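You operate a simulated robot arm through the tools that you are given. There is no shell and no other tool. Be economical: measure what you need, move in short steps, check, and stop when the job is done.

You run a simulated robot arm. Do the job below in one go: nothing can be reset, and whatever is moved stays where it is left.

## Task
Give the Drain jar 3 drops of Balancer and stir until even.
Fine: stand the jar on the stir plate and leave it there, park the teal spout again and switch the plate off; the jar is not moved while the plate runs, no drop goes beside, the purple dropper and the other jars stay. Set down upright: what you pick out.

It is judged by the outcome, as a careful person would: the job done as asked, and still so three seconds after it is handed in. It fails if anything else is knocked over, pushed out of place, dropped, spilled or broken.

## Robot
A 6-joint arm with a two-finger parallel gripper, fixed in place. Base frame: the origin is at the foot of the arm, x ahead of it, y to its left, z up; the work surface is at about z = 0. Readings come in mm, rad, newtons and seconds.
With the tool pointing down near the work surface it reaches from about 140 to 580 mm from the base axis. Its first joint turns from -1.152 to 1.152 rad. Payload 2.1 kg.
The TCP is the grasp point between the finger pads, 30 mm short of the fingertips. In the tool frame z runs along the fingers and y along their closing line. The gripper opens to 94 mm. The fingers are 28 mm wide and 10 mm thick; the gripper's body (50 by 96 mm) begins 55 mm behind the TCP.
Orientation is told as [roll, pitch, yaw] about the base's x, y, z axes, in that order, counted from this pose: with the fingers straight down and closing along the base's y, the tool's x points along the base's -x, its y along +y and its z along -z.

## Interface
- The arm moves only by the tool play_rows. Its argument "increments" is a list that holds one entry, the list of rows, each a list of 7 numbers: the turn, a rotation vector about the tool's x, y, z in degrees, then the shift along the tool's x, y, z in mm, then the opening in per cent of the stroke, from 0 (shut) to 100 (fully open). In form: [[[rx, ry, rz, tx, ty, tz, grip], ...]]. A call has 1 to 12 rows; each row is the pose to reach, as a shift and turn from the pose commanded when the call began, along the tool's axes at that moment. Rows are played at 5 a second. More than 50 mm and 0.15 rad between two rows, or a gripper value outside its range, and nothing of the call is played. A pose out of reach is approached as far as the arm can. The call stops where the force on the tool passes 70 N (or 10 N more than at its start, if that is more) or the arm is blocked; 0.2 s more then pass. The fingers move at their own pace (about 72 mm/s each) and stop on an object; they squeeze with about 43 N. The grip force told is the motor's: it shows also when the fingers shut on nothing. Time passes only in rows, and 0.2 s behind the last, so rows that repeat a pose let the fingers close. The reply holds the time, the measured pose of the TCP, the force on the tool along the base axes, the opening and the grip force, in the units named above and with some noise, with the torque about the TCP (base axes, N m) and any sound that the robot's microphone picked up.
- Cameras (640 x 400 px; columns grow to the right, rows downward): "scene" is fixed at [13.8, -351.9, 509.6]; the picture's right is [0.98, -0.18, 0.00], its down [-0.08, -0.45, -0.89] and it looks along [0.16, 0.88, -0.45] (base axes); focal length 282 px, centre (320, 200). "wrist" rides on the gripper at [76, 14, -102] in the tool frame; the picture's right is [-0.18, 0.98, 0.00], its down [-0.75, -0.14, -0.64] and it looks along [-0.63, -0.12, 0.77] (tool axes); focal length 243 px, centre (320, 200). There is no depth. A picture from a camera that has moved, and an enlarged one, comes with that camera's place and axes in the base frame and with its lens. The place of the scene camera against the robot may be out by one fixed shift of up to 25 mm in any direction.
- grab_frame(camera): a new picture of that camera. It takes no simulated time.
- zoom(camera, box): a new picture of the part [left, top, right, bottom] of that camera's present view, enlarged. It takes no simulated time.
- finish_job(): hands the job in; it is judged then, once.

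Work in short steps. Places have to be worked out from the pictures, the camera data and where the tool is seen: move nearer, look again, correct. Check each grasp and each placing, and mend what went wrong. You have 120 turns and 76 pictures in all, those below and enlarged ones among them. Open the gripper and draw the arm clear of the work before you hand the job in, unless the task says otherwise; then end with one line.

The tools are called after "Call:" as a command line: name --argument value ..., lists and objects as JSON in quotes. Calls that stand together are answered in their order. play_rows: Moves the arm, as the interface text tells. Its arguments: {"type":"object","properties":{"increments":{"type":"array","items":{"type":"array","items":{"type":"array","items":{"type":"number"}}}}},"required":["increments"]} The other tools are called the same way: grab_frame (camera) takes a picture; zoom (camera, box) takes an enlarged picture of a part of a camera's view; finish_job () hands the job in.

At the start:

```text
t: 0.0
position: [342.5, 37.3, 410.0]
ee_rot: [0.001, -0.001, -0.001]
ft_force: [-0.6, 0.2, -0.3]
moment: [-0.03, -0.02, -0.03]
gripper_width: 94.2
grasp_force: 0.1
```

scene: 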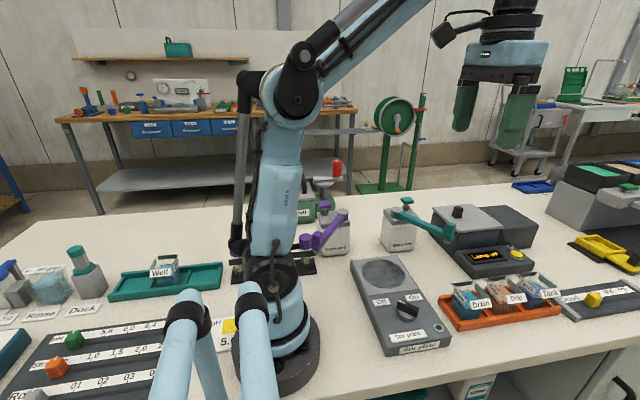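
wrist: 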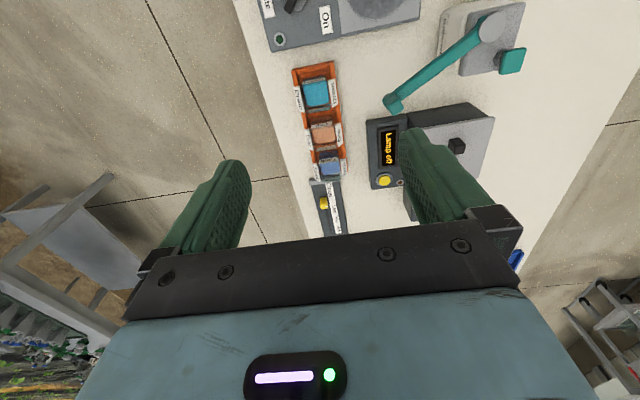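

I start by looking closely at the workspace: jars, stir plate, and the teal dispenser.

Call:
zoom --camera "scene" --box '[340, 180, 580, 360]'

Call:
zoom --camera "wrist" --box '[240, 0, 560, 220]'

Call:
zoom --camera "scene" --box '[270, 170, 480, 290]'

```text
2.22 times, centred on (460, 270) of scene
camera zoom: at [13.8, -351.9, 509.6], right [0.98, -0.18, 0.0], down [-0.08, -0.45, -0.89], along [0.16, 0.88, -0.45], focal length 626 px, centre (9, 44)
```

zoom: 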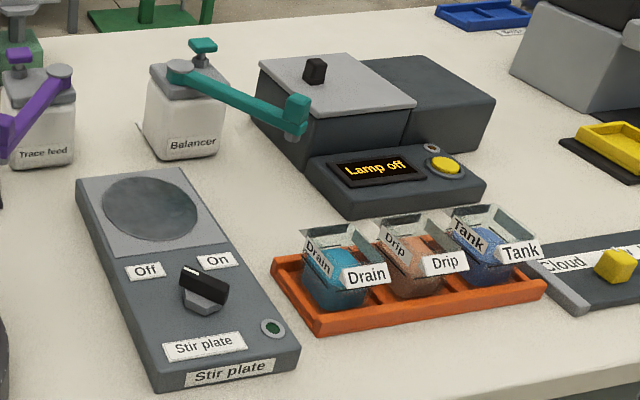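

```text
1.82 times, centred on (400, 110) of wrist
camera zoom: at [266.9, 51.0, 513.0], right [0.18, 0.98, 0.0], down [0.75, -0.14, 0.64], along [0.63, -0.12, -0.77], focal length 441 px, centre (174, 364)
```

zoom: 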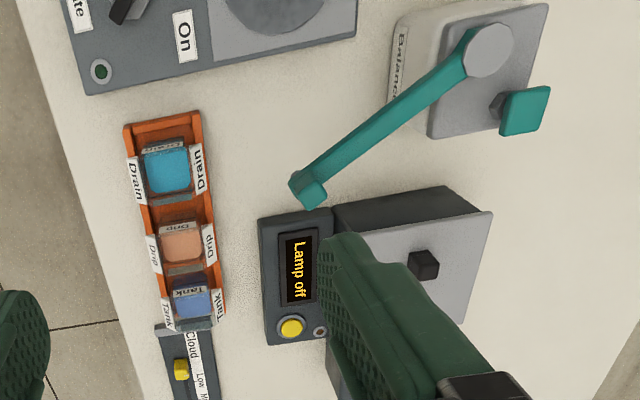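

```text
3.05 times, centred on (375, 230) of scene
camera zoom: at [13.8, -351.9, 509.6], right [0.98, -0.18, 0.0], down [-0.08, -0.45, -0.89], along [0.16, 0.88, -0.45], focal length 859 px, centre (152, 109)
```

zoom: 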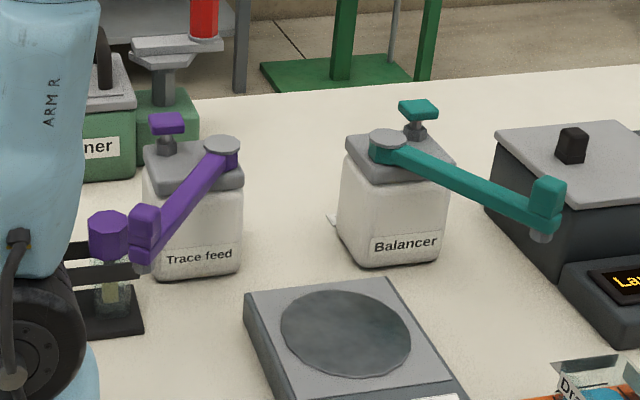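

The Drain jar is near (400, 18), the plate disc near (264, 150), and the Balancer pivot near (337, 262). I'll lower and pull back so the wrist camera can see the plate, jars and dispenser more closely.

Call:
play_rows --increments '[[[0, 0, 0, 20, 0, 28, 100], [0, 0, 0, 41, 0, 55, 100], [0, 0, 0, 62, 0, 82, 100], [0, 0, 0, 82, 0, 110, 100], [0, 0, 0, 82, 0, 110, 100]]]'

Call:
grab_frame --camera "wrist"

```text
t: 1.2
position: [261.4, 39.9, 301.2]
ee_rot: [-0.001, -0.002, -0.001]
ft_force: [0.1, 0.5, 0.5]
moment: [-0.04, -0.02, -0.03]
gripper_width: 93.8
grasp_force: 0.1
```

```text
70 pictures are left
camera wrist: at [185.5, 52.6, 402.8], right [0.18, 0.98, 0.0], down [0.75, -0.14, 0.64], along [0.63, -0.12, -0.77], focal length 243 px, centre (320, 200)
```

wrist: 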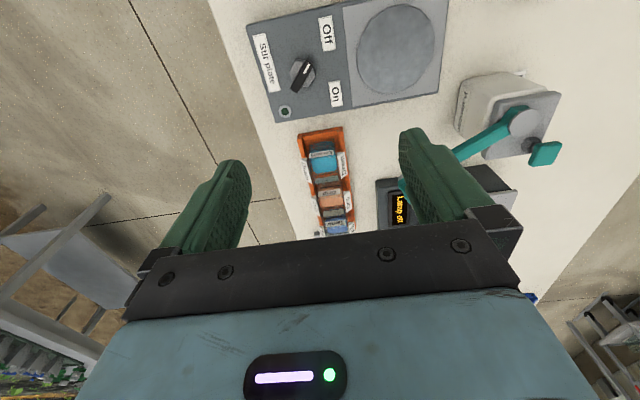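

Good overview. I enlarge the plate with its knob, the jars, and the dispenser.

Call:
zoom --camera "wrist" --box '[240, 0, 450, 130]'

Call:
zoom --camera "wrist" --box '[270, 110, 420, 240]'

Call:
zoom --camera "wrist" --box '[380, 50, 580, 200]'

Call:
zoom --camera "scene" --box '[350, 240, 450, 360]'

Call:
zoom --camera "scene" --box '[430, 250, 570, 340]'

```text
3.05 times, centred on (345, 65) of wrist
camera zoom: at [185.5, 52.6, 402.8], right [0.18, 0.98, 0.0], down [0.75, -0.14, 0.64], along [0.63, -0.12, -0.77], focal length 739 px, centre (244, 611)
```

zoom: 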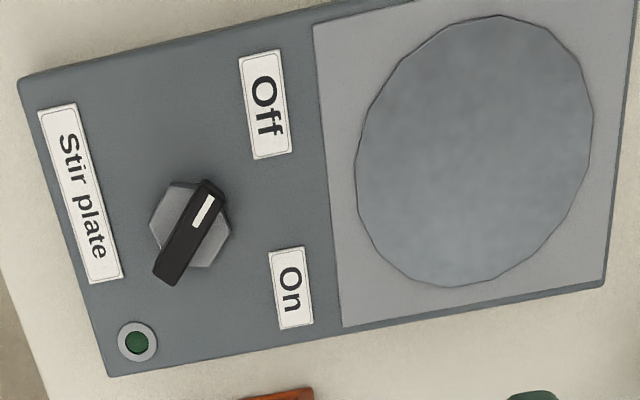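

```text
3.08 times, centred on (345, 175) of wrist
camera zoom: at [185.5, 52.6, 402.8], right [0.18, 0.98, 0.0], down [0.75, -0.14, 0.64], along [0.63, -0.12, -0.77], focal length 746 px, centre (243, 277)
```

zoom: 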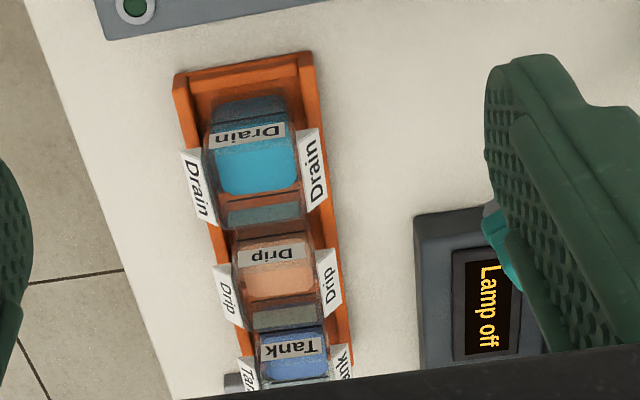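

```text
2.67 times, centred on (480, 125) of wrist
camera zoom: at [185.5, 52.6, 402.8], right [0.18, 0.98, 0.0], down [0.75, -0.14, 0.64], along [0.63, -0.12, -0.77], focal length 647 px, centre (-107, 400)
```

zoom: 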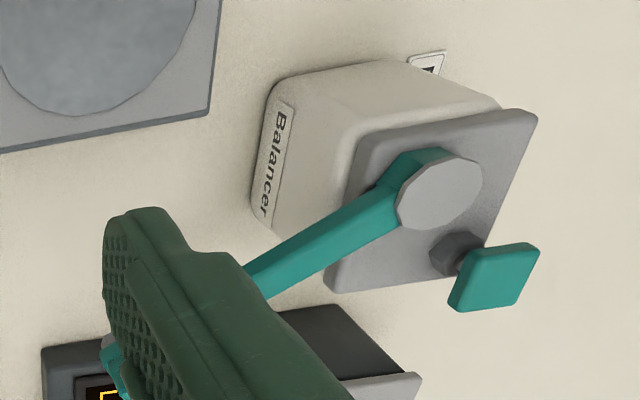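

```text
3.33 times, centred on (400, 300) of scene
camera zoom: at [13.8, -351.9, 509.6], right [0.98, -0.18, 0.0], down [-0.08, -0.45, -0.89], along [0.16, 0.88, -0.45], focal length 940 px, centre (53, -133)
```

zoom: 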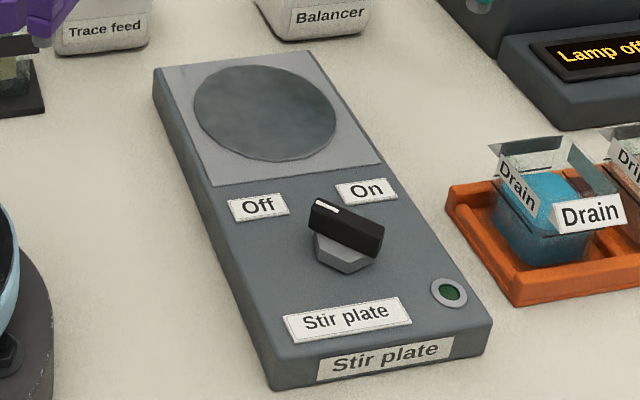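

```text
4.44 times, centred on (500, 295) of scene
camera zoom: at [13.8, -351.9, 509.6], right [0.98, -0.18, 0.0], down [-0.08, -0.45, -0.89], along [0.16, 0.88, -0.45], focal length 1253 px, centre (-480, -222)
```

zoom: 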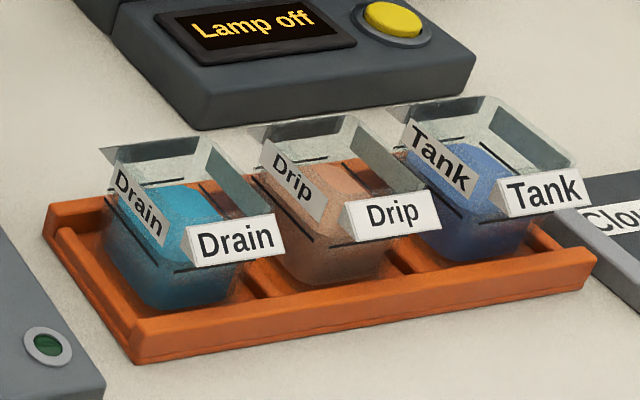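

The switch pointer stands at Off; turning it to On is roughly 95° clockwise seen from above. I move lower behind the jars for a close look at the rims and gaps.

Call:
play_rows --increments '[[[0, 0, 0, 0, -10, 45, 100], [0, 0, 0, 0, -20, 90, 100], [0, 0, 0, 0, -25, 130, 100], [0, 0, 0, 0, -25, 130, 100]]]'

Call:
grab_frame --camera "wrist"

```text
t: 2.2
position: [260.1, 12.3, 171.2]
ee_rot: [0.0, -0.002, 0.0]
ft_force: [0.1, 0.8, 0.2]
moment: [0.01, 0.0, 0.0]
gripper_width: 93.8
grasp_force: 0.1
```

```text
64 pictures are left
camera wrist: at [184.6, 25.4, 273.4], right [0.18, 0.98, 0.0], down [0.75, -0.14, 0.64], along [0.63, -0.12, -0.77], focal length 243 px, centre (320, 200)
```

wrist: 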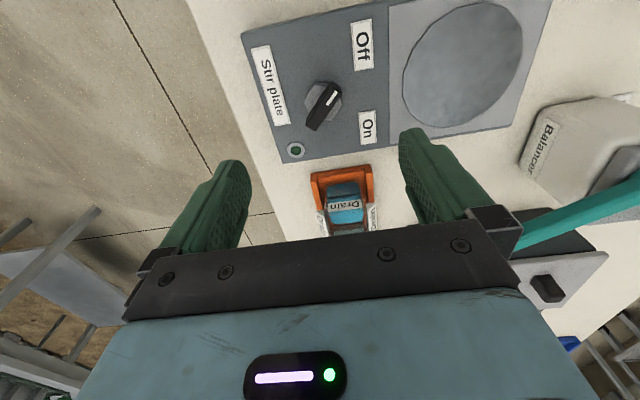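

I move forward (and a bit up) so the Drain jar is seen nearly from above.

Call:
play_rows --increments '[[[0, 0, 0, -30, 0, -10, 100], [0, 0, 0, -60, 0, -20, 100], [0, 0, 0, -90, 0, -30, 100], [0, 0, 0, -90, 0, -30, 100]]]'

Call:
zoom --camera "wrist" --box '[220, 0, 460, 240]'

Call:
zoom --camera "scene" --box '[330, 180, 580, 350]'

```text
t: 3.2
position: [351.1, 11.4, 199.6]
ee_rot: [-0.001, 0.001, -0.001]
ft_force: [0.0, -1.3, -0.8]
moment: [0.0, -0.01, -0.03]
gripper_width: 94.2
grasp_force: 0.0
```

```text
1.67 times, centred on (340, 120) of wrist
camera zoom: at [274.9, 25.4, 302.8], right [0.18, 0.98, 0.0], down [0.75, -0.14, 0.64], along [0.63, -0.12, -0.77], focal length 404 px, centre (287, 333)
```

zoom: 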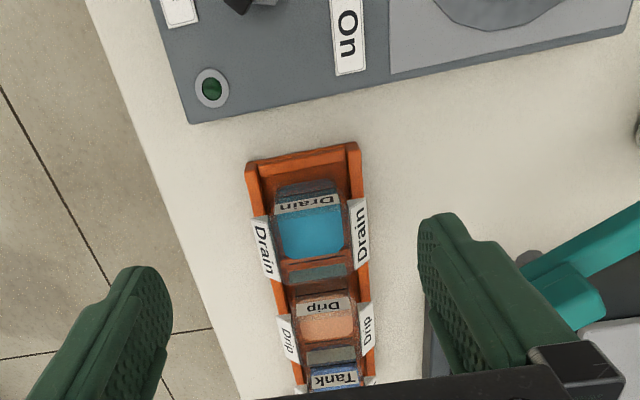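

```text
2.35 times, centred on (455, 265) of scene
camera zoom: at [13.8, -351.9, 509.6], right [0.98, -0.18, 0.0], down [-0.08, -0.45, -0.89], along [0.16, 0.88, -0.45], focal length 663 px, centre (2, 47)
```

zoom: 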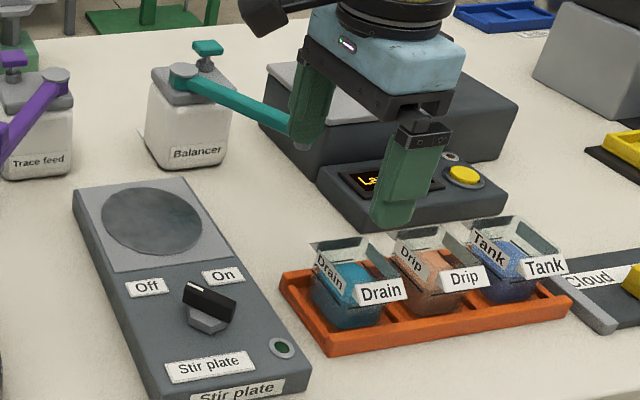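

The Drain jar centre comes out at about (401, 17), with a rim about 56 mm wide and roughly 30 mm clear to the Drip jar. I turn the tool 90° so the fingers close along x, which avoids the side tags, and move over the jar while still high.

Call:
play_rows --increments '[[[0, 0, -7.5, -4.2, 0.4, 0, 100], [0, 0, -15, -8.4, 0.8, 0, 100], [0, 0, -22.5, -12.6, 1.2, 0, 100], [0, 0, -30, -16.8, 1.6, 0, 100], [0, 0, -37.5, -21, 2, 0, 100], [0, 0, -45, -25.2, 2.4, 0, 100], [0, 0, -52.5, -29.4, 2.8, 0, 100], [0, 0, -60, -33.6, 3.2, 0, 100], [0, 0, -67.5, -37.8, 3.6, 0, 100], [0, 0, -75, -42, 4, 0, 100], [0, 0, -82.5, -46.2, 4.4, 0, 100], [0, 0, -90, -50.5, 4.7, 0, 100]]]'

Call:
grab_frame --camera "wrist"

Call:
zoom --camera "scene" --box '[330, 150, 580, 350]'

```text
t: 5.8
position: [400.7, 17.4, 202.0]
ee_rot: [-0.001, 0.0, 1.572]
ft_force: [0.3, -0.1, 0.0]
moment: [0.01, -0.01, -0.04]
gripper_width: 94.2
grasp_force: 0.0
```

```text
61 pictures are left
camera wrist: at [387.5, -60.0, 303.5], right [-0.98, 0.18, 0.0], down [0.14, 0.75, 0.64], along [0.12, 0.63, -0.77], focal length 243 px, centre (320, 200)
```

wrist: 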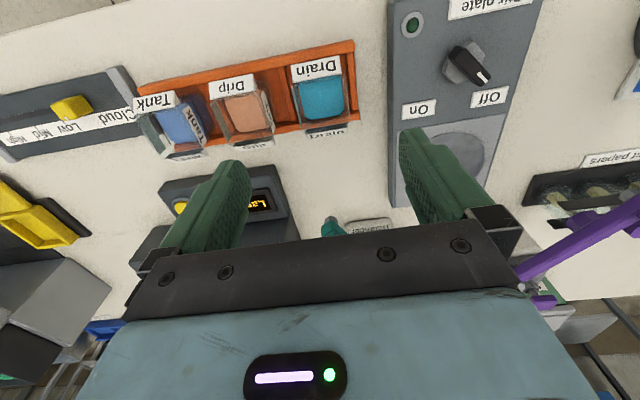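

```text
2.00 times, centred on (455, 250) of scene
camera zoom: at [13.8, -351.9, 509.6], right [0.98, -0.18, 0.0], down [-0.08, -0.45, -0.89], along [0.16, 0.88, -0.45], focal length 564 px, centre (50, 100)
```

zoom: 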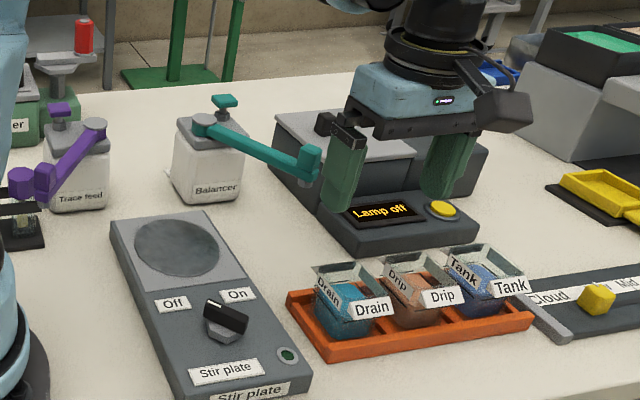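

Enlarging the jar view from this side to fix x positions of the Drain rim and the gap to Drip.

Call:
zoom --camera "wrist" --box '[190, 30, 390, 150]'

```text
3.20 times, centred on (290, 90) of wrist
camera zoom: at [387.5, -60.0, 303.5], right [-0.98, 0.18, 0.0], down [0.14, 0.75, 0.64], along [0.12, 0.63, -0.77], focal length 776 px, centre (416, 552)
```

zoom: 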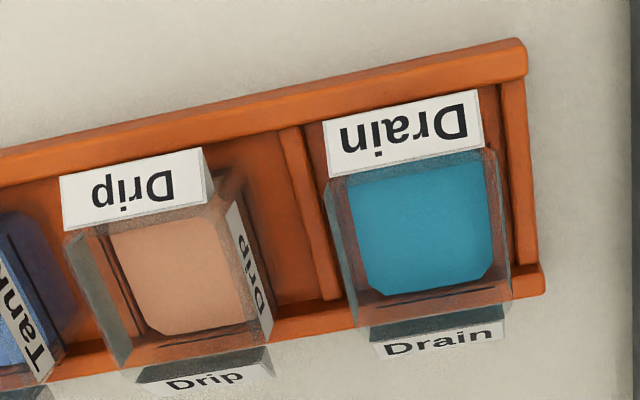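

Rim spans x ≈ 377–425 (centre 401), y centre ≈ 16, and Drip's rim begins near 453. I narrow the opening to 68 mm so the fingers fit the gaps, and come down to fingertips just above the rim to check.

Call:
play_rows --increments '[[[0, 0, 0, 0, 0, 25, 72], [0, 0, 0, 0, 0, 50, 72], [0, 0, 0, 1, 0, 75, 72], [0, 0, 0, 1, 0, 92, 72], [0, 0, 0, 1, 0, 92, 72]]]'

Call:
zoom --camera "scene" --box '[400, 220, 560, 340]'

Call:
grab_frame --camera "wrist"

```text
t: 7.0
position: [402.0, 16.0, 106.9]
ee_rot: [-0.001, 0.0, 1.571]
ft_force: [0.5, -0.4, 0.5]
moment: [0.03, -0.01, -0.01]
gripper_width: 67.6
grasp_force: 0.0
```

```text
3.33 times, centred on (480, 280) of scene
camera zoom: at [13.8, -351.9, 509.6], right [0.98, -0.18, 0.0], down [-0.08, -0.45, -0.89], along [0.16, 0.88, -0.45], focal length 940 px, centre (-213, -67)
```

zoom: 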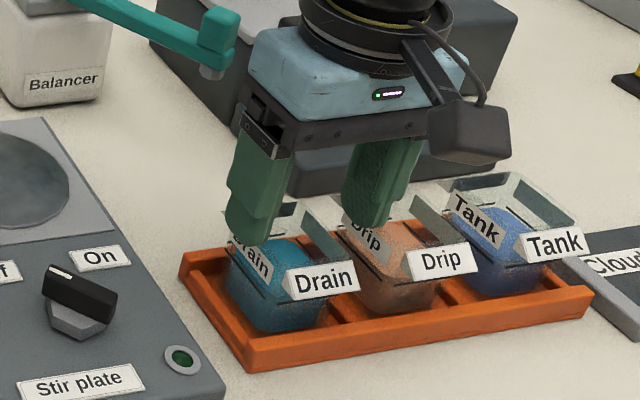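

```text
57 pictures are left
camera wrist: at [387.7, -60.6, 209.6], right [-0.98, 0.18, 0.0], down [0.14, 0.75, 0.64], along [0.12, 0.63, -0.77], focal length 243 px, centre (320, 200)
```

wrist: 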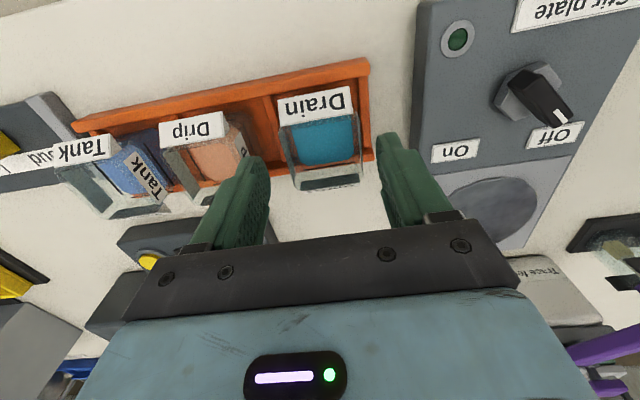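

Fingers straddle the Drain rim evenly. Now descend to TCP z≈60 with a slightly narrower opening; the force stop guards against contact.

Call:
play_rows --increments '[[[0, 0, 0, 0, 0, 12, 67], [0, 0, 0, 0, 0, 24, 67], [0, 0, 0, 0, 0, 36, 67], [0, 0, 0, 0, 0, 48, 67], [0, 0, 0, 0, 0, 48, 67]]]'

Call:
zoom --camera "scene" --box '[400, 220, 560, 340]'

```text
t: 8.2
position: [402.4, 16.5, 59.5]
ee_rot: [-0.001, 0.0, 1.571]
ft_force: [0.0, -0.6, -0.5]
moment: [-0.01, 0.0, 0.02]
gripper_width: 63.0
grasp_force: 0.1
```

```text
3.33 times, centred on (480, 280) of scene
camera zoom: at [13.8, -351.9, 509.6], right [0.98, -0.18, 0.0], down [-0.08, -0.45, -0.89], along [0.16, 0.88, -0.45], focal length 940 px, centre (-213, -67)
```

zoom: 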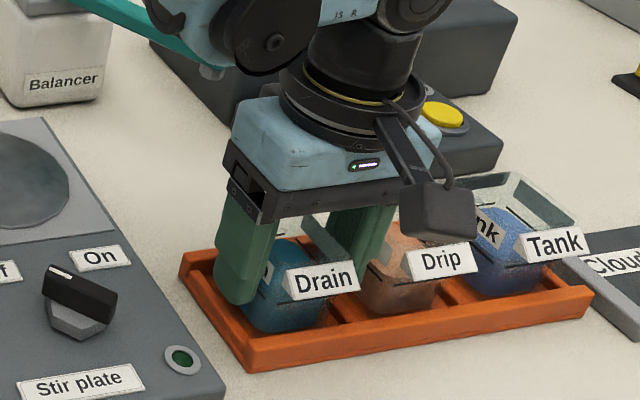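

No contact, fingers are on both sides of the jar. Closing.

Call:
play_rows --increments '[[[0, 0, 0, 0, 0, 0, 50], [0, 0, 0, 0, 0, 0, 42], [0, 0, 0, 0, 0, 0, 38], [0, 0, 0, 0, 0, 0, 38]]]'

```text
t: 9.2
position: [402.4, 15.4, 57.3]
ee_rot: [-0.003, 0.0, 1.569]
ft_force: [-0.5, -0.2, 0.2]
moment: [-0.04, 0.0, -0.01]
gripper_width: 53.3
grasp_force: 43.0
```

The grip holds at 53 mm with 43 N. I lift slowly.

Call:
play_rows --increments '[[[0, 0, 0, 0, 0, -4, 38], [0, 0, 0, 0, 0, -10, 38], [0, 0, 0, 0, 0, -18, 38], [0, 0, 0, 0, 0, -27, 38], [0, 0, 0, 0, 0, -36, 38], [0, 0, 0, 0, 0, -45, 38], [0, 0, 0, 0, 0, -54, 38], [0, 0, 0, 0, 0, -61, 38], [0, 0, 0, 0, 0, -65, 38], [0, 0, 0, 0, 0, -65, 38]]]'

Call:
zoom --camera "scene" --box '[330, 160, 570, 350]'

Call:
grab_frame --camera "wrist"

```text
t: 11.4
position: [401.8, 16.8, 125.7]
ee_rot: [-0.002, -0.002, 1.572]
ft_force: [0.0, 0.5, -0.8]
moment: [-0.04, 0.0, 0.0]
gripper_width: 49.0
grasp_force: 43.0
```

```text
2.11 times, centred on (450, 255) of scene
camera zoom: at [13.8, -351.9, 509.6], right [0.98, -0.18, 0.0], down [-0.08, -0.45, -0.89], along [0.16, 0.88, -0.45], focal length 593 px, centre (46, 84)
```

zoom: 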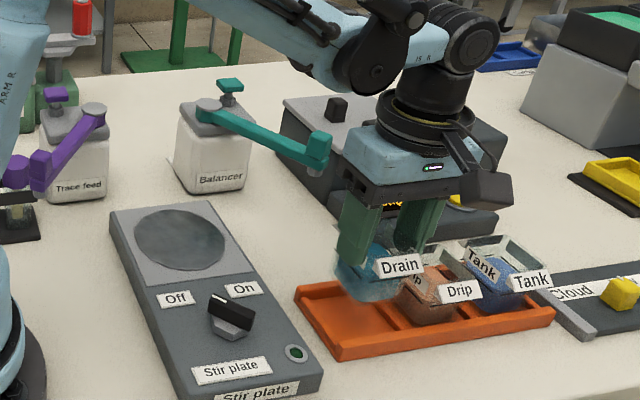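

```text
54 pictures are left
camera wrist: at [387.5, -61.2, 228.1], right [-0.98, 0.18, 0.0], down [0.14, 0.75, 0.64], along [0.12, 0.63, -0.77], focal length 243 px, centre (320, 200)
```

wrist: 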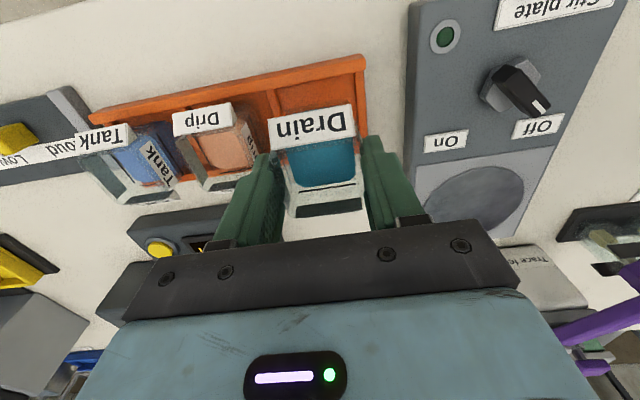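

Width reads 49 mm now versus 53 before; I check whether the grip is stable and how the jar sits.

Call:
play_rows --increments '[[[0, 0, 0, 0, 0, 0, 38], [0, 0, 0, 0, 0, 0, 38]]]'

Call:
zoom --camera "wrist" --box '[220, 70, 420, 220]'

Call:
zoom --camera "scene" --box '[440, 220, 540, 300]'

```text
t: 12.0
position: [402.5, 16.6, 125.4]
ee_rot: [-0.001, 0.0, 1.571]
ft_force: [0.4, -0.7, -1.0]
moment: [-0.04, 0.02, -0.02]
gripper_width: 48.8
grasp_force: 42.8
```

```text
2.67 times, centred on (320, 145) of wrist
camera zoom: at [387.5, -61.2, 228.0], right [-0.98, 0.18, 0.0], down [0.14, 0.75, 0.64], along [0.12, 0.63, -0.77], focal length 647 px, centre (320, 347)
```

zoom: 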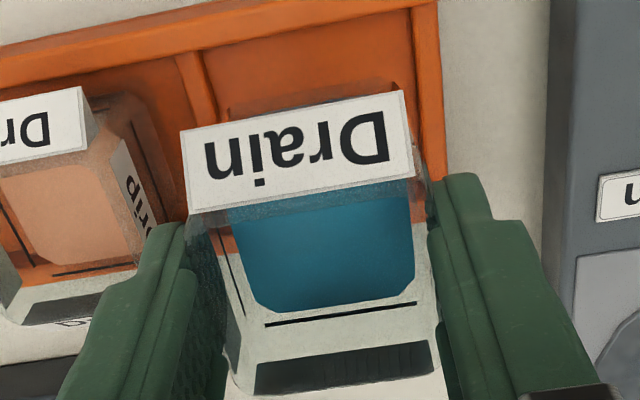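

```text
5.00 times, centred on (490, 260) of scene
camera zoom: at [13.8, -351.9, 509.6], right [0.98, -0.18, 0.0], down [-0.08, -0.45, -0.89], along [0.16, 0.88, -0.45], focal length 1409 px, centre (-530, -100)
```

zoom: 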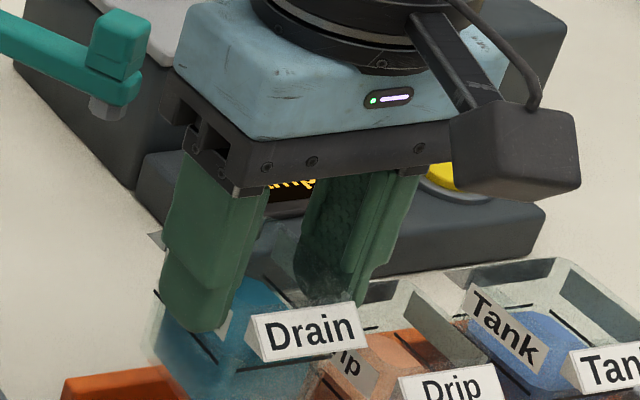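

Grip is stable and the jar is level. Combining views puts the disc centre near (254, 139), the nozzle bottom near z≈100, and the Balancer pivot near (337, 263). I carry the jar around clear of the spout.

Call:
play_rows --increments '[[[0, 0, 0, -2, 4, -4, 38], [0, 0, 0, -6, 12, -9, 38], [0, 0, 0, -14, 24, -14, 38], [0, 0, 0, -23, 37, -17, 38], [0, 0, 0, -33, 50, -17, 38], [0, 0, 0, -43, 63, -17, 38], [0, 0, 0, -54, 76, -17, 38], [0, 0, 0, -65, 89, -17, 38], [0, 0, 0, -77, 102, -17, 38], [0, 0, 0, -89, 115, -17, 38], [0, 0, 0, -97, 124, -17, 38], [0, 0, 0, -101, 128, -17, 38]]]'

Call:
play_rows --increments '[[[0, 0, 0, -4, 4, 0, 38], [0, 0, 0, -10, 9, 0, 38], [0, 0, 0, -17, 14, 5, 38], [0, 0, 0, -21, 18, 12, 38], [0, 0, 0, -22, 19, 20, 38], [0, 0, 0, -22, 19, 28, 38], [0, 0, 0, -22, 19, 36, 38], [0, 0, 0, -22, 19, 42, 38], [0, 0, 0, -22, 19, 42, 38]]]'

Call:
zoom --camera "scene" --box '[340, 180, 500, 350]'

Call:
grab_frame --camera "wrist"

```text
t: 14.6
position: [273.1, 116.1, 142.6]
ee_rot: [-0.001, -0.001, 1.569]
ft_force: [0.0, 0.4, -1.1]
moment: [-0.03, -0.01, 0.02]
gripper_width: 48.8
grasp_force: 43.2
```

```text
t: 16.4
position: [254.3, 139.9, 103.1]
ee_rot: [0.005, 0.002, 1.572]
ft_force: [-3.8, -0.1, 23.6]
moment: [0.15, -0.18, -0.02]
gripper_width: 48.8
grasp_force: 42.9
stopped in row 9: the force on the tool passed its limit at 100 N (the readings are from after the stop); the commanded pose is now the measured one
```

```text
2.35 times, centred on (420, 265) of scene
camera zoom: at [13.8, -351.9, 509.5], right [0.98, -0.18, 0.0], down [-0.08, -0.45, -0.89], along [0.16, 0.88, -0.45], focal length 663 px, centre (85, 47)
```

zoom: 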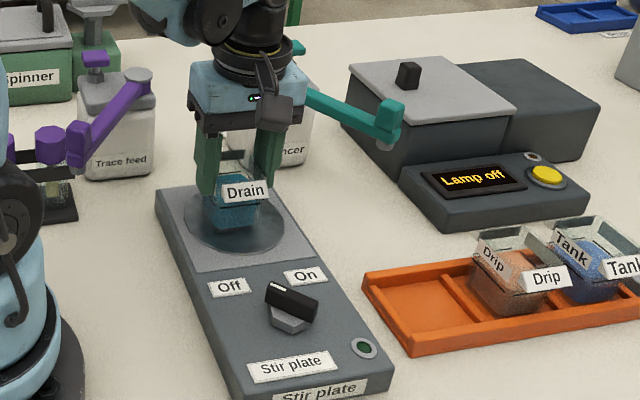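

```text
50 pictures are left
camera wrist: at [242.0, 62.9, 206.7], right [-0.98, 0.18, 0.01], down [0.15, 0.76, 0.64], along [0.11, 0.63, -0.77], focal length 243 px, centre (320, 200)
```

wrist: 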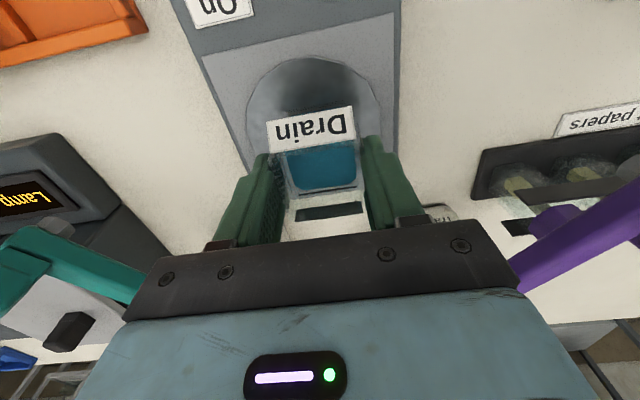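

The jar has touched the plate at the disc centre. I ease the load by 1 mm, then look closely at whether it stands level.

Call:
play_rows --increments '[[[0, 0, 0, 0, 0, -0.7, 38], [0, 0, 0, 0, 0, -1.2, 38], [0, 0, 0, 0, 0, -1.2, 38]]]'

Call:
zoom --camera "scene" --box '[375, 210, 465, 280]'

```text
t: 17.2
position: [255.2, 139.4, 104.4]
ee_rot: [0.006, 0.002, 1.57]
ft_force: [0.2, 0.3, -1.0]
moment: [0.0, 0.01, 0.0]
gripper_width: 48.8
grasp_force: 42.5
```

```text
5.71 times, centred on (420, 245) of scene
camera zoom: at [13.8, -351.9, 509.6], right [0.98, -0.18, 0.0], down [-0.08, -0.45, -0.89], along [0.16, 0.88, -0.45], focal length 1611 px, centre (-251, -57)
```

zoom: 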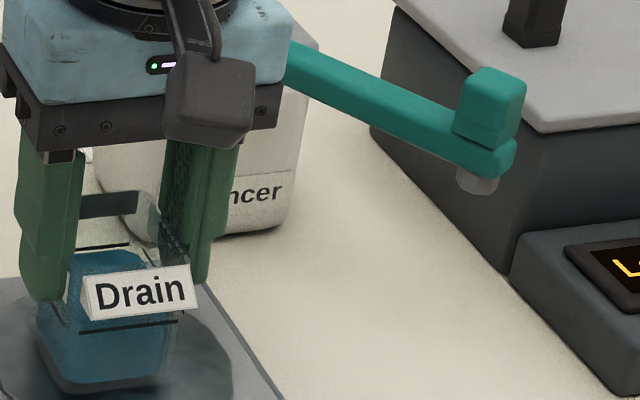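

It looks level and just off the plate (force −1 N). I set it back down 1 mm and open gently.

Call:
play_rows --increments '[[[0, 0, 0, 0, 0, 0.8, 38], [0, 0, 0, 0, 0, 1.0, 38], [0, 0, 0, 0, 0, 1.0, 52], [0, 0, 0, 0, 0, 1.0, 58], [0, 0, 0, 0, 0, 1.0, 68], [0, 0, 0, 0, 0, 1.0, 68]]]'

Call:
grab_frame --camera "wrist"

Call:
zoom --camera "scene" --box '[375, 210, 465, 280]'

```text
t: 18.6
position: [255.7, 140.6, 104.2]
ee_rot: [0.003, 0.001, 1.573]
ft_force: [0.1, -0.4, -0.6]
moment: [-0.02, 0.02, -0.01]
gripper_width: 64.0
grasp_force: 0.0
```

```text
48 pictures are left
camera wrist: at [242.3, 62.8, 206.2], right [-0.98, 0.18, 0.0], down [0.14, 0.75, 0.64], along [0.12, 0.63, -0.77], focal length 243 px, centre (320, 200)
```

wrist: 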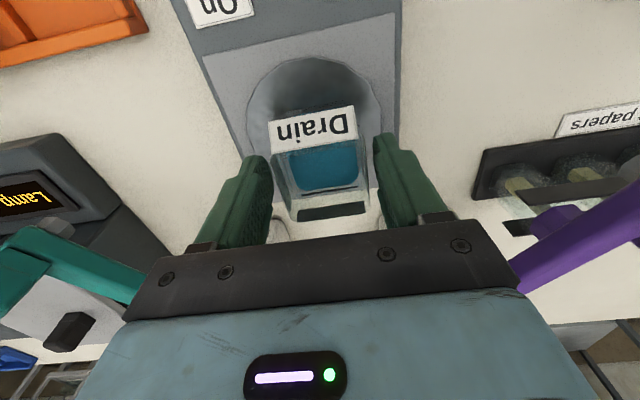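

```text
5.71 times, centred on (420, 245) of scene
camera zoom: at [13.8, -351.9, 509.6], right [0.98, -0.18, 0.0], down [-0.08, -0.45, -0.89], along [0.16, 0.88, -0.45], focal length 1611 px, centre (-251, -57)
```

zoom: 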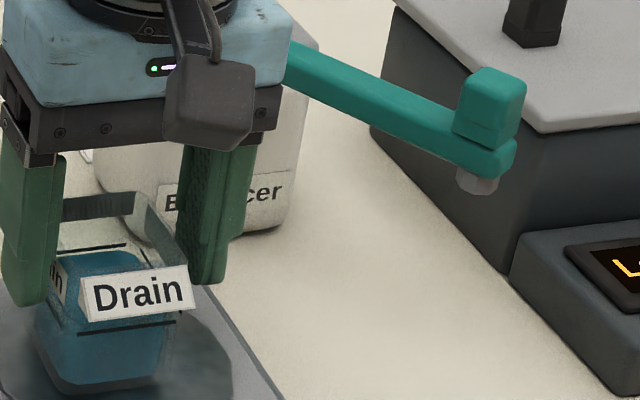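

The jar stands freely and level on the disc. I raise straight up.

Call:
play_rows --increments '[[[0, 0, 0, 0, 0, -8, 68], [0, 0, 0, 0, 0, -25, 68], [0, 0, 0, 0, 0, -50, 68], [0, 0, 0, 0, 0, -75, 68], [0, 0, 0, 0, 0, -100, 68], [0, 0, 0, 0, 0, -125, 68], [0, 0, 0, 0, 0, -140, 68], [0, 0, 0, 0, 0, -140, 68]]]'

Call:
grab_frame --camera "wrist"

Call:
zoom --camera "scene" --box '[340, 180, 480, 300]'

```text
t: 20.4
position: [256.8, 140.4, 243.8]
ee_rot: [0.005, 0.0, 1.569]
ft_force: [-0.2, 0.4, -0.4]
moment: [0.0, 0.03, -0.01]
gripper_width: 63.8
grasp_force: 0.0
```

```text
46 pictures are left
camera wrist: at [243.0, 63.8, 347.5], right [-0.98, 0.18, 0.0], down [0.14, 0.75, 0.64], along [0.11, 0.63, -0.77], focal length 243 px, centre (320, 200)
```

wrist: 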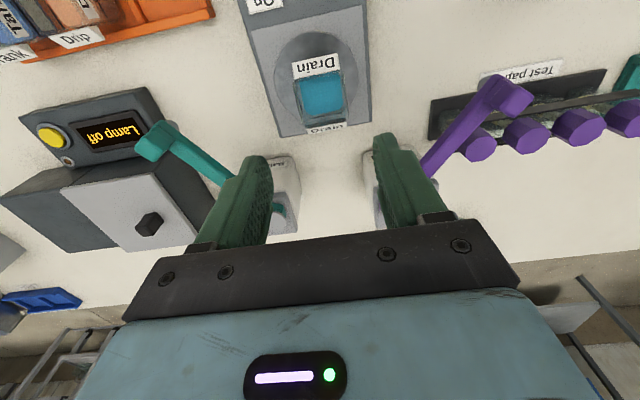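

```text
3.33 times, centred on (410, 240) of scene
camera zoom: at [13.8, -351.9, 509.6], right [0.98, -0.18, 0.0], down [-0.08, -0.45, -0.89], along [0.16, 0.88, -0.45], focal length 940 px, centre (20, 67)
```

zoom: 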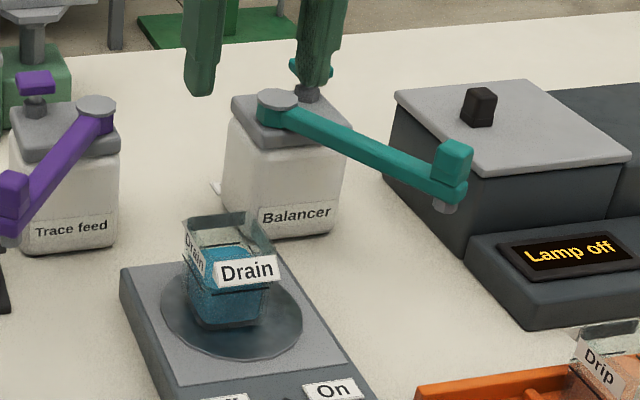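

Now I move high over the Balancer for a clear look at spout arm, pivot and pump.

Call:
play_rows --increments '[[[0, 0, 0, -15, -17, 0, 30], [0, 0, 0, -30, -34, 0, 0], [0, 0, 0, -45, -52, 0, 0], [0, 0, 0, -60, -69, 0, 0], [0, 0, 0, -75, -87, 0, 0], [0, 0, 0, -90, -104, 0, 0], [0, 0, 0, -90, -104, 0, 0]]]'

Call:
zoom --camera "wrist" --box '[200, 0, 480, 200]'

```text
t: 22.0
position: [358.7, 231.2, 243.2]
ee_rot: [0.007, 0.0, 1.57]
ft_force: [0.2, -0.4, -0.7]
moment: [0.0, 0.0, 0.0]
gripper_width: 0.0
grasp_force: 32.7
```

```text
2.00 times, centred on (340, 100) of wrist
camera zoom: at [345.6, 155.1, 345.8], right [-0.98, 0.18, 0.0], down [0.14, 0.75, 0.64], along [0.11, 0.63, -0.77], focal length 485 px, centre (280, 400)
```

zoom: 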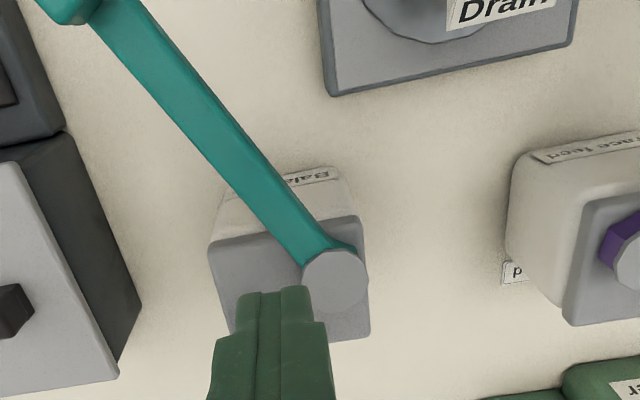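

Pivot confirmed at (337, 263); the spout tip is near (415, 146) at radius ≈141. I'll push the spout arm clockwise with the shut fingers at radius ≈95. First, over to its outer side at (424, 208) and down to fingertip z ≈108.

Call:
play_rows --increments '[[[0, 0, 0, 8, -22, 0, 0], [0, 0, 0, 16, -44, 0, 0], [0, 0, 0, 23, -65, 0, 0], [0, 0, 0, 23, -65, 30, 0], [0, 0, 0, 23, -65, 60, 0], [0, 0, 0, 23, -65, 85, 0], [0, 0, 0, 23, -65, 106, 0], [0, 0, 0, 23, -65, 106, 0]]]'

Call:
grab_frame --camera "wrist"

Call:
zoom --camera "scene" --box '[360, 170, 500, 280]'

```text
t: 23.8
position: [423.3, 204.9, 138.4]
ee_rot: [0.005, 0.002, 1.57]
ft_force: [0.3, 0.3, 0.7]
moment: [-0.02, -0.01, 0.03]
gripper_width: 0.0
grasp_force: 32.9
```

```text
43 pictures are left
camera wrist: at [410.7, 129.0, 240.6], right [-0.98, 0.18, 0.0], down [0.14, 0.75, 0.64], along [0.11, 0.63, -0.77], focal length 243 px, centre (320, 200)
```

wrist: 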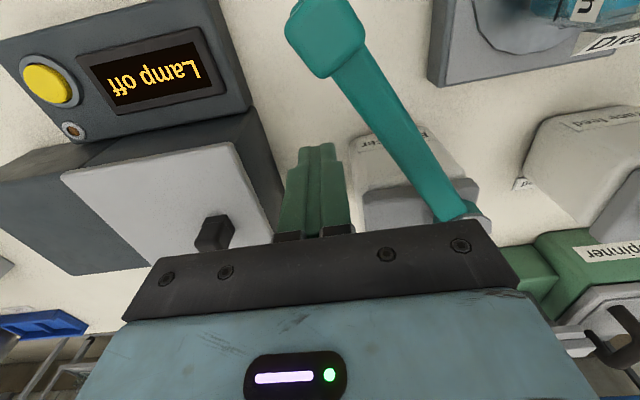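

```text
3.64 times, centred on (430, 225) of scene
camera zoom: at [13.8, -351.9, 509.6], right [0.98, -0.18, 0.0], down [-0.08, -0.45, -0.89], along [0.16, 0.88, -0.45], focal length 1025 px, centre (-80, 109)
```

zoom: 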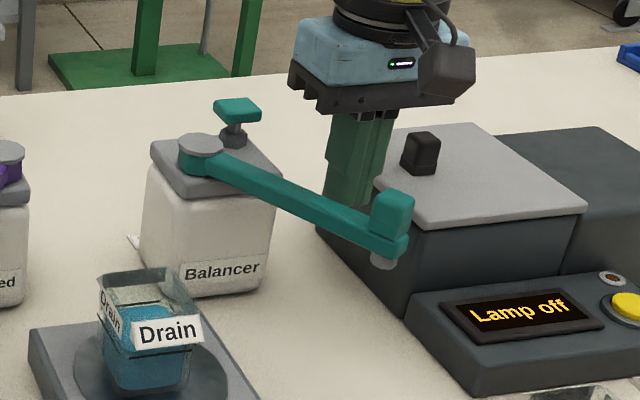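

The shut fingers are beside the arm at the right height. I push slowly clockwise to about −85° and check that the arm follows.

Call:
play_rows --increments '[[[0, 0, 0, 4, 6, 0, 0], [0, 0, 0, 8, 12, 0, 0], [0, 0, 0, 12, 17, 0, 0], [0, 0, 0, 16.5, 21.5, 0, 0], [0, 0, 0, 20.5, 26.5, 0, 0], [0, 0, 0, 24.5, 31.3, 0, 0], [0, 0, 0, 28, 38, 0, 0], [0, 0, 0, 31, 44.5, 0, 0], [0, 0, 0, 34, 51, 0, 0], [0, 0, 0, 36.3, 57, 0, 0], [0, 0, 0, 36.3, 57, 0, 0]]]'

Call:
zoom --camera "scene" --box '[360, 170, 500, 280]'

```text
t: 26.2
position: [367.4, 169.6, 135.1]
ee_rot: [0.006, 0.002, 1.571]
ft_force: [0.7, 0.7, -0.1]
moment: [0.03, 0.01, 0.0]
gripper_width: 0.2
grasp_force: 33.7
```

```text
3.64 times, centred on (430, 225) of scene
camera zoom: at [13.8, -351.9, 509.6], right [0.98, -0.18, 0.0], down [-0.08, -0.45, -0.89], along [0.16, 0.88, -0.45], focal length 1025 px, centre (-80, 109)
```

zoom: 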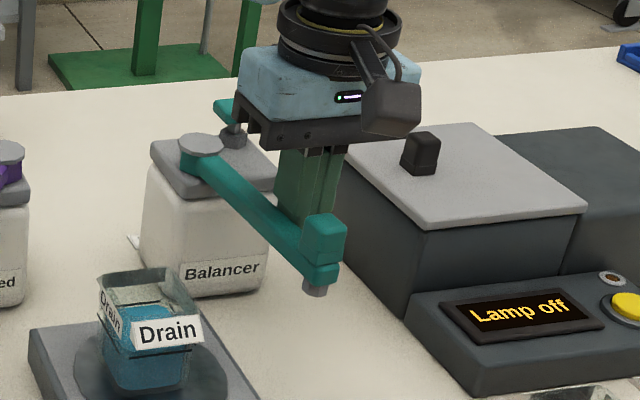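

The arm follows with hardly any force. Continue to about −100°, stopping short of the jar to compare nozzle and rim heights.

Call:
play_rows --increments '[[[0, 0, 0, 1.5, 6, 0, 0], [0, 0, 0, 3, 12, 0, 0], [0, 0, 0, 4, 18, 0, 0], [0, 0, 0, 4.7, 24, 0, 0], [0, 0, 0, 5, 29, 0, 0], [0, 0, 0, 5, 29, 0, 0]]]'

Call:
zoom --camera "scene" --box '[370, 200, 450, 280]'

Call:
grab_frame --camera "wrist"

```text
t: 27.6
position: [338.2, 165.2, 138.0]
ee_rot: [0.005, 0.002, 1.572]
ft_force: [0.6, 0.2, -0.1]
moment: [-0.01, -0.02, 0.01]
gripper_width: 0.0
grasp_force: 32.9
```

```text
5.00 times, centred on (410, 240) of scene
camera zoom: at [13.8, -351.9, 509.6], right [0.98, -0.18, 0.0], down [-0.08, -0.45, -0.89], along [0.16, 0.88, -0.45], focal length 1409 px, centre (-130, 0)
```

zoom: 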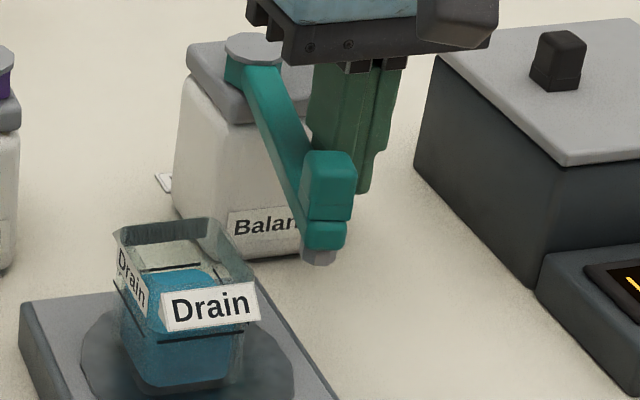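

```text
39 pictures are left
camera wrist: at [324.7, 88.7, 240.7], right [-0.98, 0.18, 0.0], down [0.14, 0.75, 0.64], along [0.11, 0.63, -0.77], focal length 243 px, centre (320, 200)
```

wrist: 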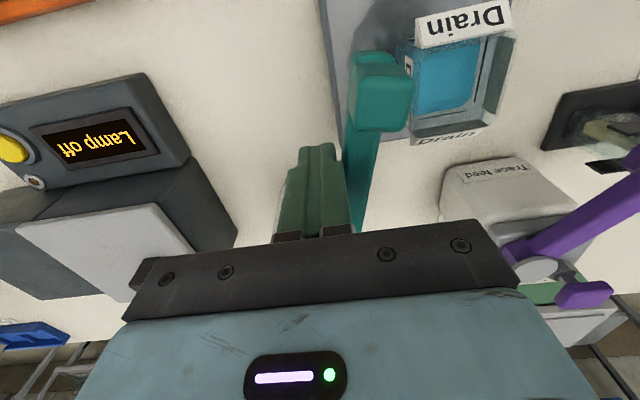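

I enlarge the scene view tightly on nozzle and rim to judge clearance.

Call:
zoom --camera "scene" --box '[386, 232, 446, 272]'

Call:
zoom --camera "wrist" --box '[330, 0, 540, 150]'

```text
10.00 times, centred on (416, 252) of scene
camera zoom: at [13.8, -351.9, 509.6], right [0.98, -0.18, 0.0], down [-0.08, -0.45, -0.89], along [0.16, 0.88, -0.45], focal length 2819 px, centre (-640, -320)
```

zoom: 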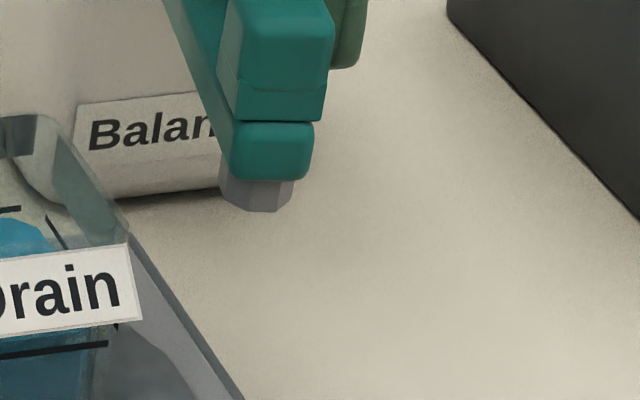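

```text
2.67 times, centred on (435, 75) of wrist
camera zoom: at [324.7, 88.7, 240.7], right [-0.98, 0.18, 0.0], down [0.14, 0.75, 0.64], along [0.11, 0.63, -0.77], focal length 647 px, centre (13, 533)
```

zoom: 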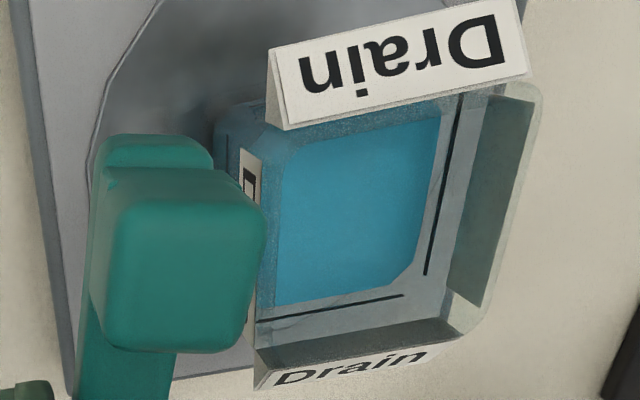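

Nozzle bottom appears 2–4 mm above the rim. I creep on until the leading edge is just above the rim, then check that the jar has not moved.

Call:
play_rows --increments '[[[0, 0, 0, 0, 2, 0, 0], [0, 0, 0, 0, 4, 0, 0], [0, 0, 0, 0, 6, 0, 0], [0, 0, 0, 0, 8, 0, 0], [0, 0, 0, 0, 10, 0, 0], [0, 0, 0, -0.5, 12, 0, 0], [0, 0, 0, -0.5, 13.5, 0, 0], [0, 0, 0, -0.5, 15, 0, 0]]]'

Call:
zoom --camera "scene" --box '[386, 232, 446, 272]'

Call:
zoom --camera "scene" --box '[370, 200, 450, 280]'

```text
t: 29.4
position: [322.7, 165.8, 136.2]
ee_rot: [0.006, 0.004, 1.57]
ft_force: [0.0, 0.2, -0.2]
moment: [-0.02, 0.01, 0.01]
gripper_width: 0.0
grasp_force: 32.9
```

```text
10.00 times, centred on (416, 252) of scene
camera zoom: at [13.8, -351.9, 509.6], right [0.98, -0.18, 0.0], down [-0.08, -0.45, -0.89], along [0.16, 0.88, -0.45], focal length 2819 px, centre (-640, -320)
```

zoom: 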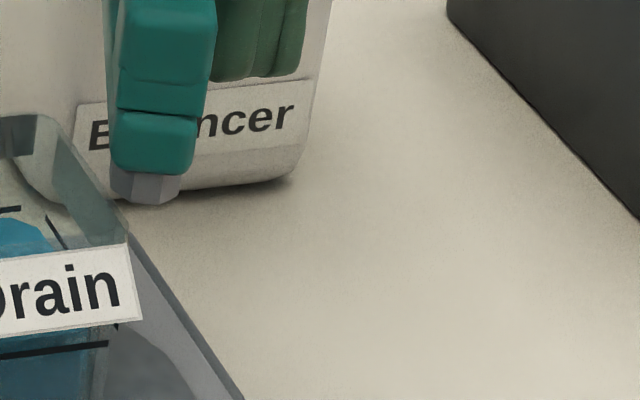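

```text
5.00 times, centred on (410, 240) of scene
camera zoom: at [13.8, -351.9, 509.6], right [0.98, -0.18, 0.0], down [-0.08, -0.45, -0.89], along [0.16, 0.88, -0.45], focal length 1409 px, centre (-130, 0)
```

zoom: 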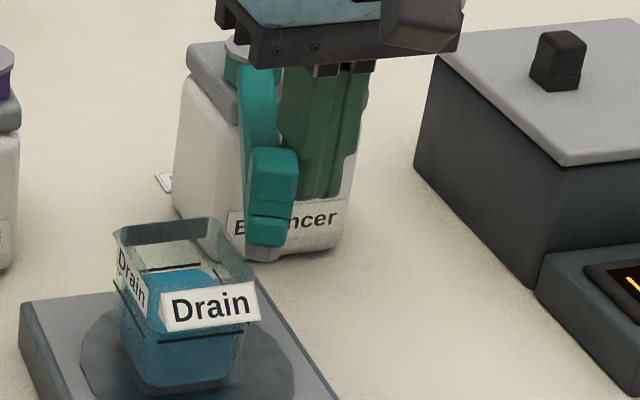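

The jar pixels are unchanged, and the nozzle leads over the rim with about 3 mm clearance. Continue creeping to bring the nozzle over the jar's middle.

Call:
play_rows --increments '[[[0, 0, 0, -0.3, 2, 0, 0], [0, 0, 0, -0.7, 4, 0, 0], [0, 0, 0, -1.0, 6, 0, 0], [0, 0, 0, -1.5, 8, 0, 0], [0, 0, 0, -1.5, 8, 0, 0]]]'

Call:
zoom --camera "scene" --box '[370, 200, 450, 280]'

```text
t: 30.6
position: [314.9, 168.0, 135.3]
ee_rot: [0.005, 0.001, 1.571]
ft_force: [0.2, -0.6, 0.3]
moment: [0.01, -0.02, 0.01]
gripper_width: 0.1
grasp_force: 32.9
```

```text
5.00 times, centred on (410, 240) of scene
camera zoom: at [13.8, -351.9, 509.6], right [0.98, -0.18, 0.0], down [-0.08, -0.45, -0.89], along [0.16, 0.88, -0.45], focal length 1409 px, centre (-130, 0)
```

zoom: 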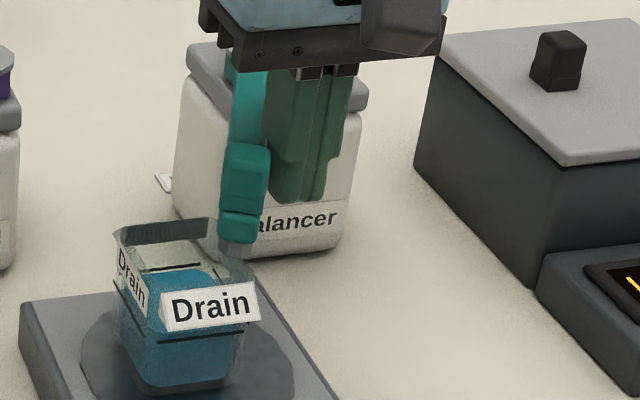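

Jar still unmoved with the nozzle crossing the rim. Finish the swing.

Call:
play_rows --increments '[[[0, 0, 0, -0.4, 2, 0, 0], [0, 0, 0, -0.8, 4, 0, 0], [0, 0, 0, -1.2, 6, 0, 0], [0, 0, 0, -1.6, 8, 0, 0], [0, 0, 0, -2, 10, 0, 0], [0, 0, 0, -2, 10, 0, 0]]]'

Call:
zoom --camera "scene" --box '[370, 200, 450, 280]'

Call:
grab_frame --camera "wrist"

```text
t: 32.0
position: [306.1, 169.8, 137.1]
ee_rot: [0.002, 0.005, 1.57]
ft_force: [8.7, -1.8, -1.5]
moment: [-0.02, -0.15, -0.11]
gripper_width: 0.0
grasp_force: 33.1
```

```text
5.00 times, centred on (410, 240) of scene
camera zoom: at [13.8, -351.9, 509.6], right [0.98, -0.18, 0.0], down [-0.08, -0.45, -0.89], along [0.16, 0.88, -0.45], focal length 1409 px, centre (-130, 0)
```

zoom: 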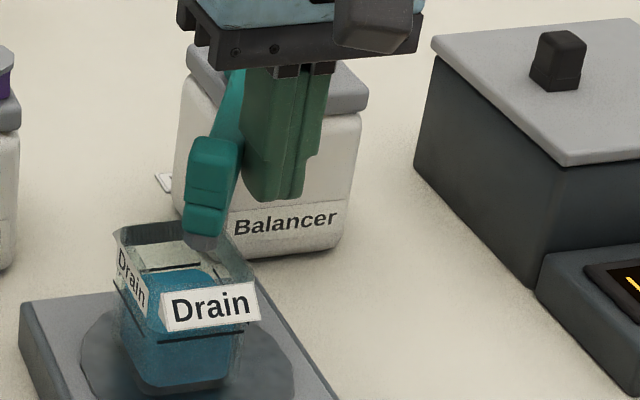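

```text
32 pictures are left
camera wrist: at [292.1, 92.4, 239.6], right [-0.98, 0.19, 0.0], down [0.14, 0.76, 0.64], along [0.12, 0.63, -0.77], focal length 243 px, centre (320, 200)
```

wrist: 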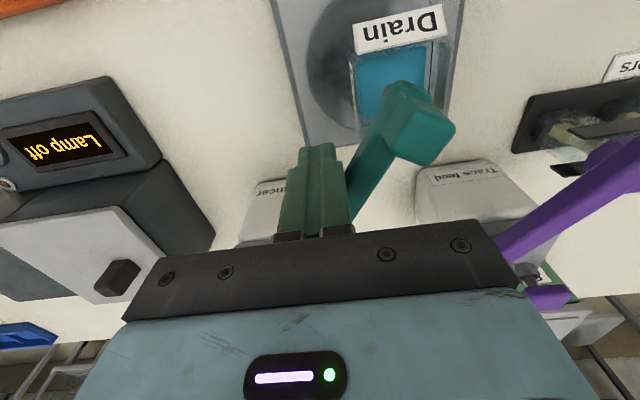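

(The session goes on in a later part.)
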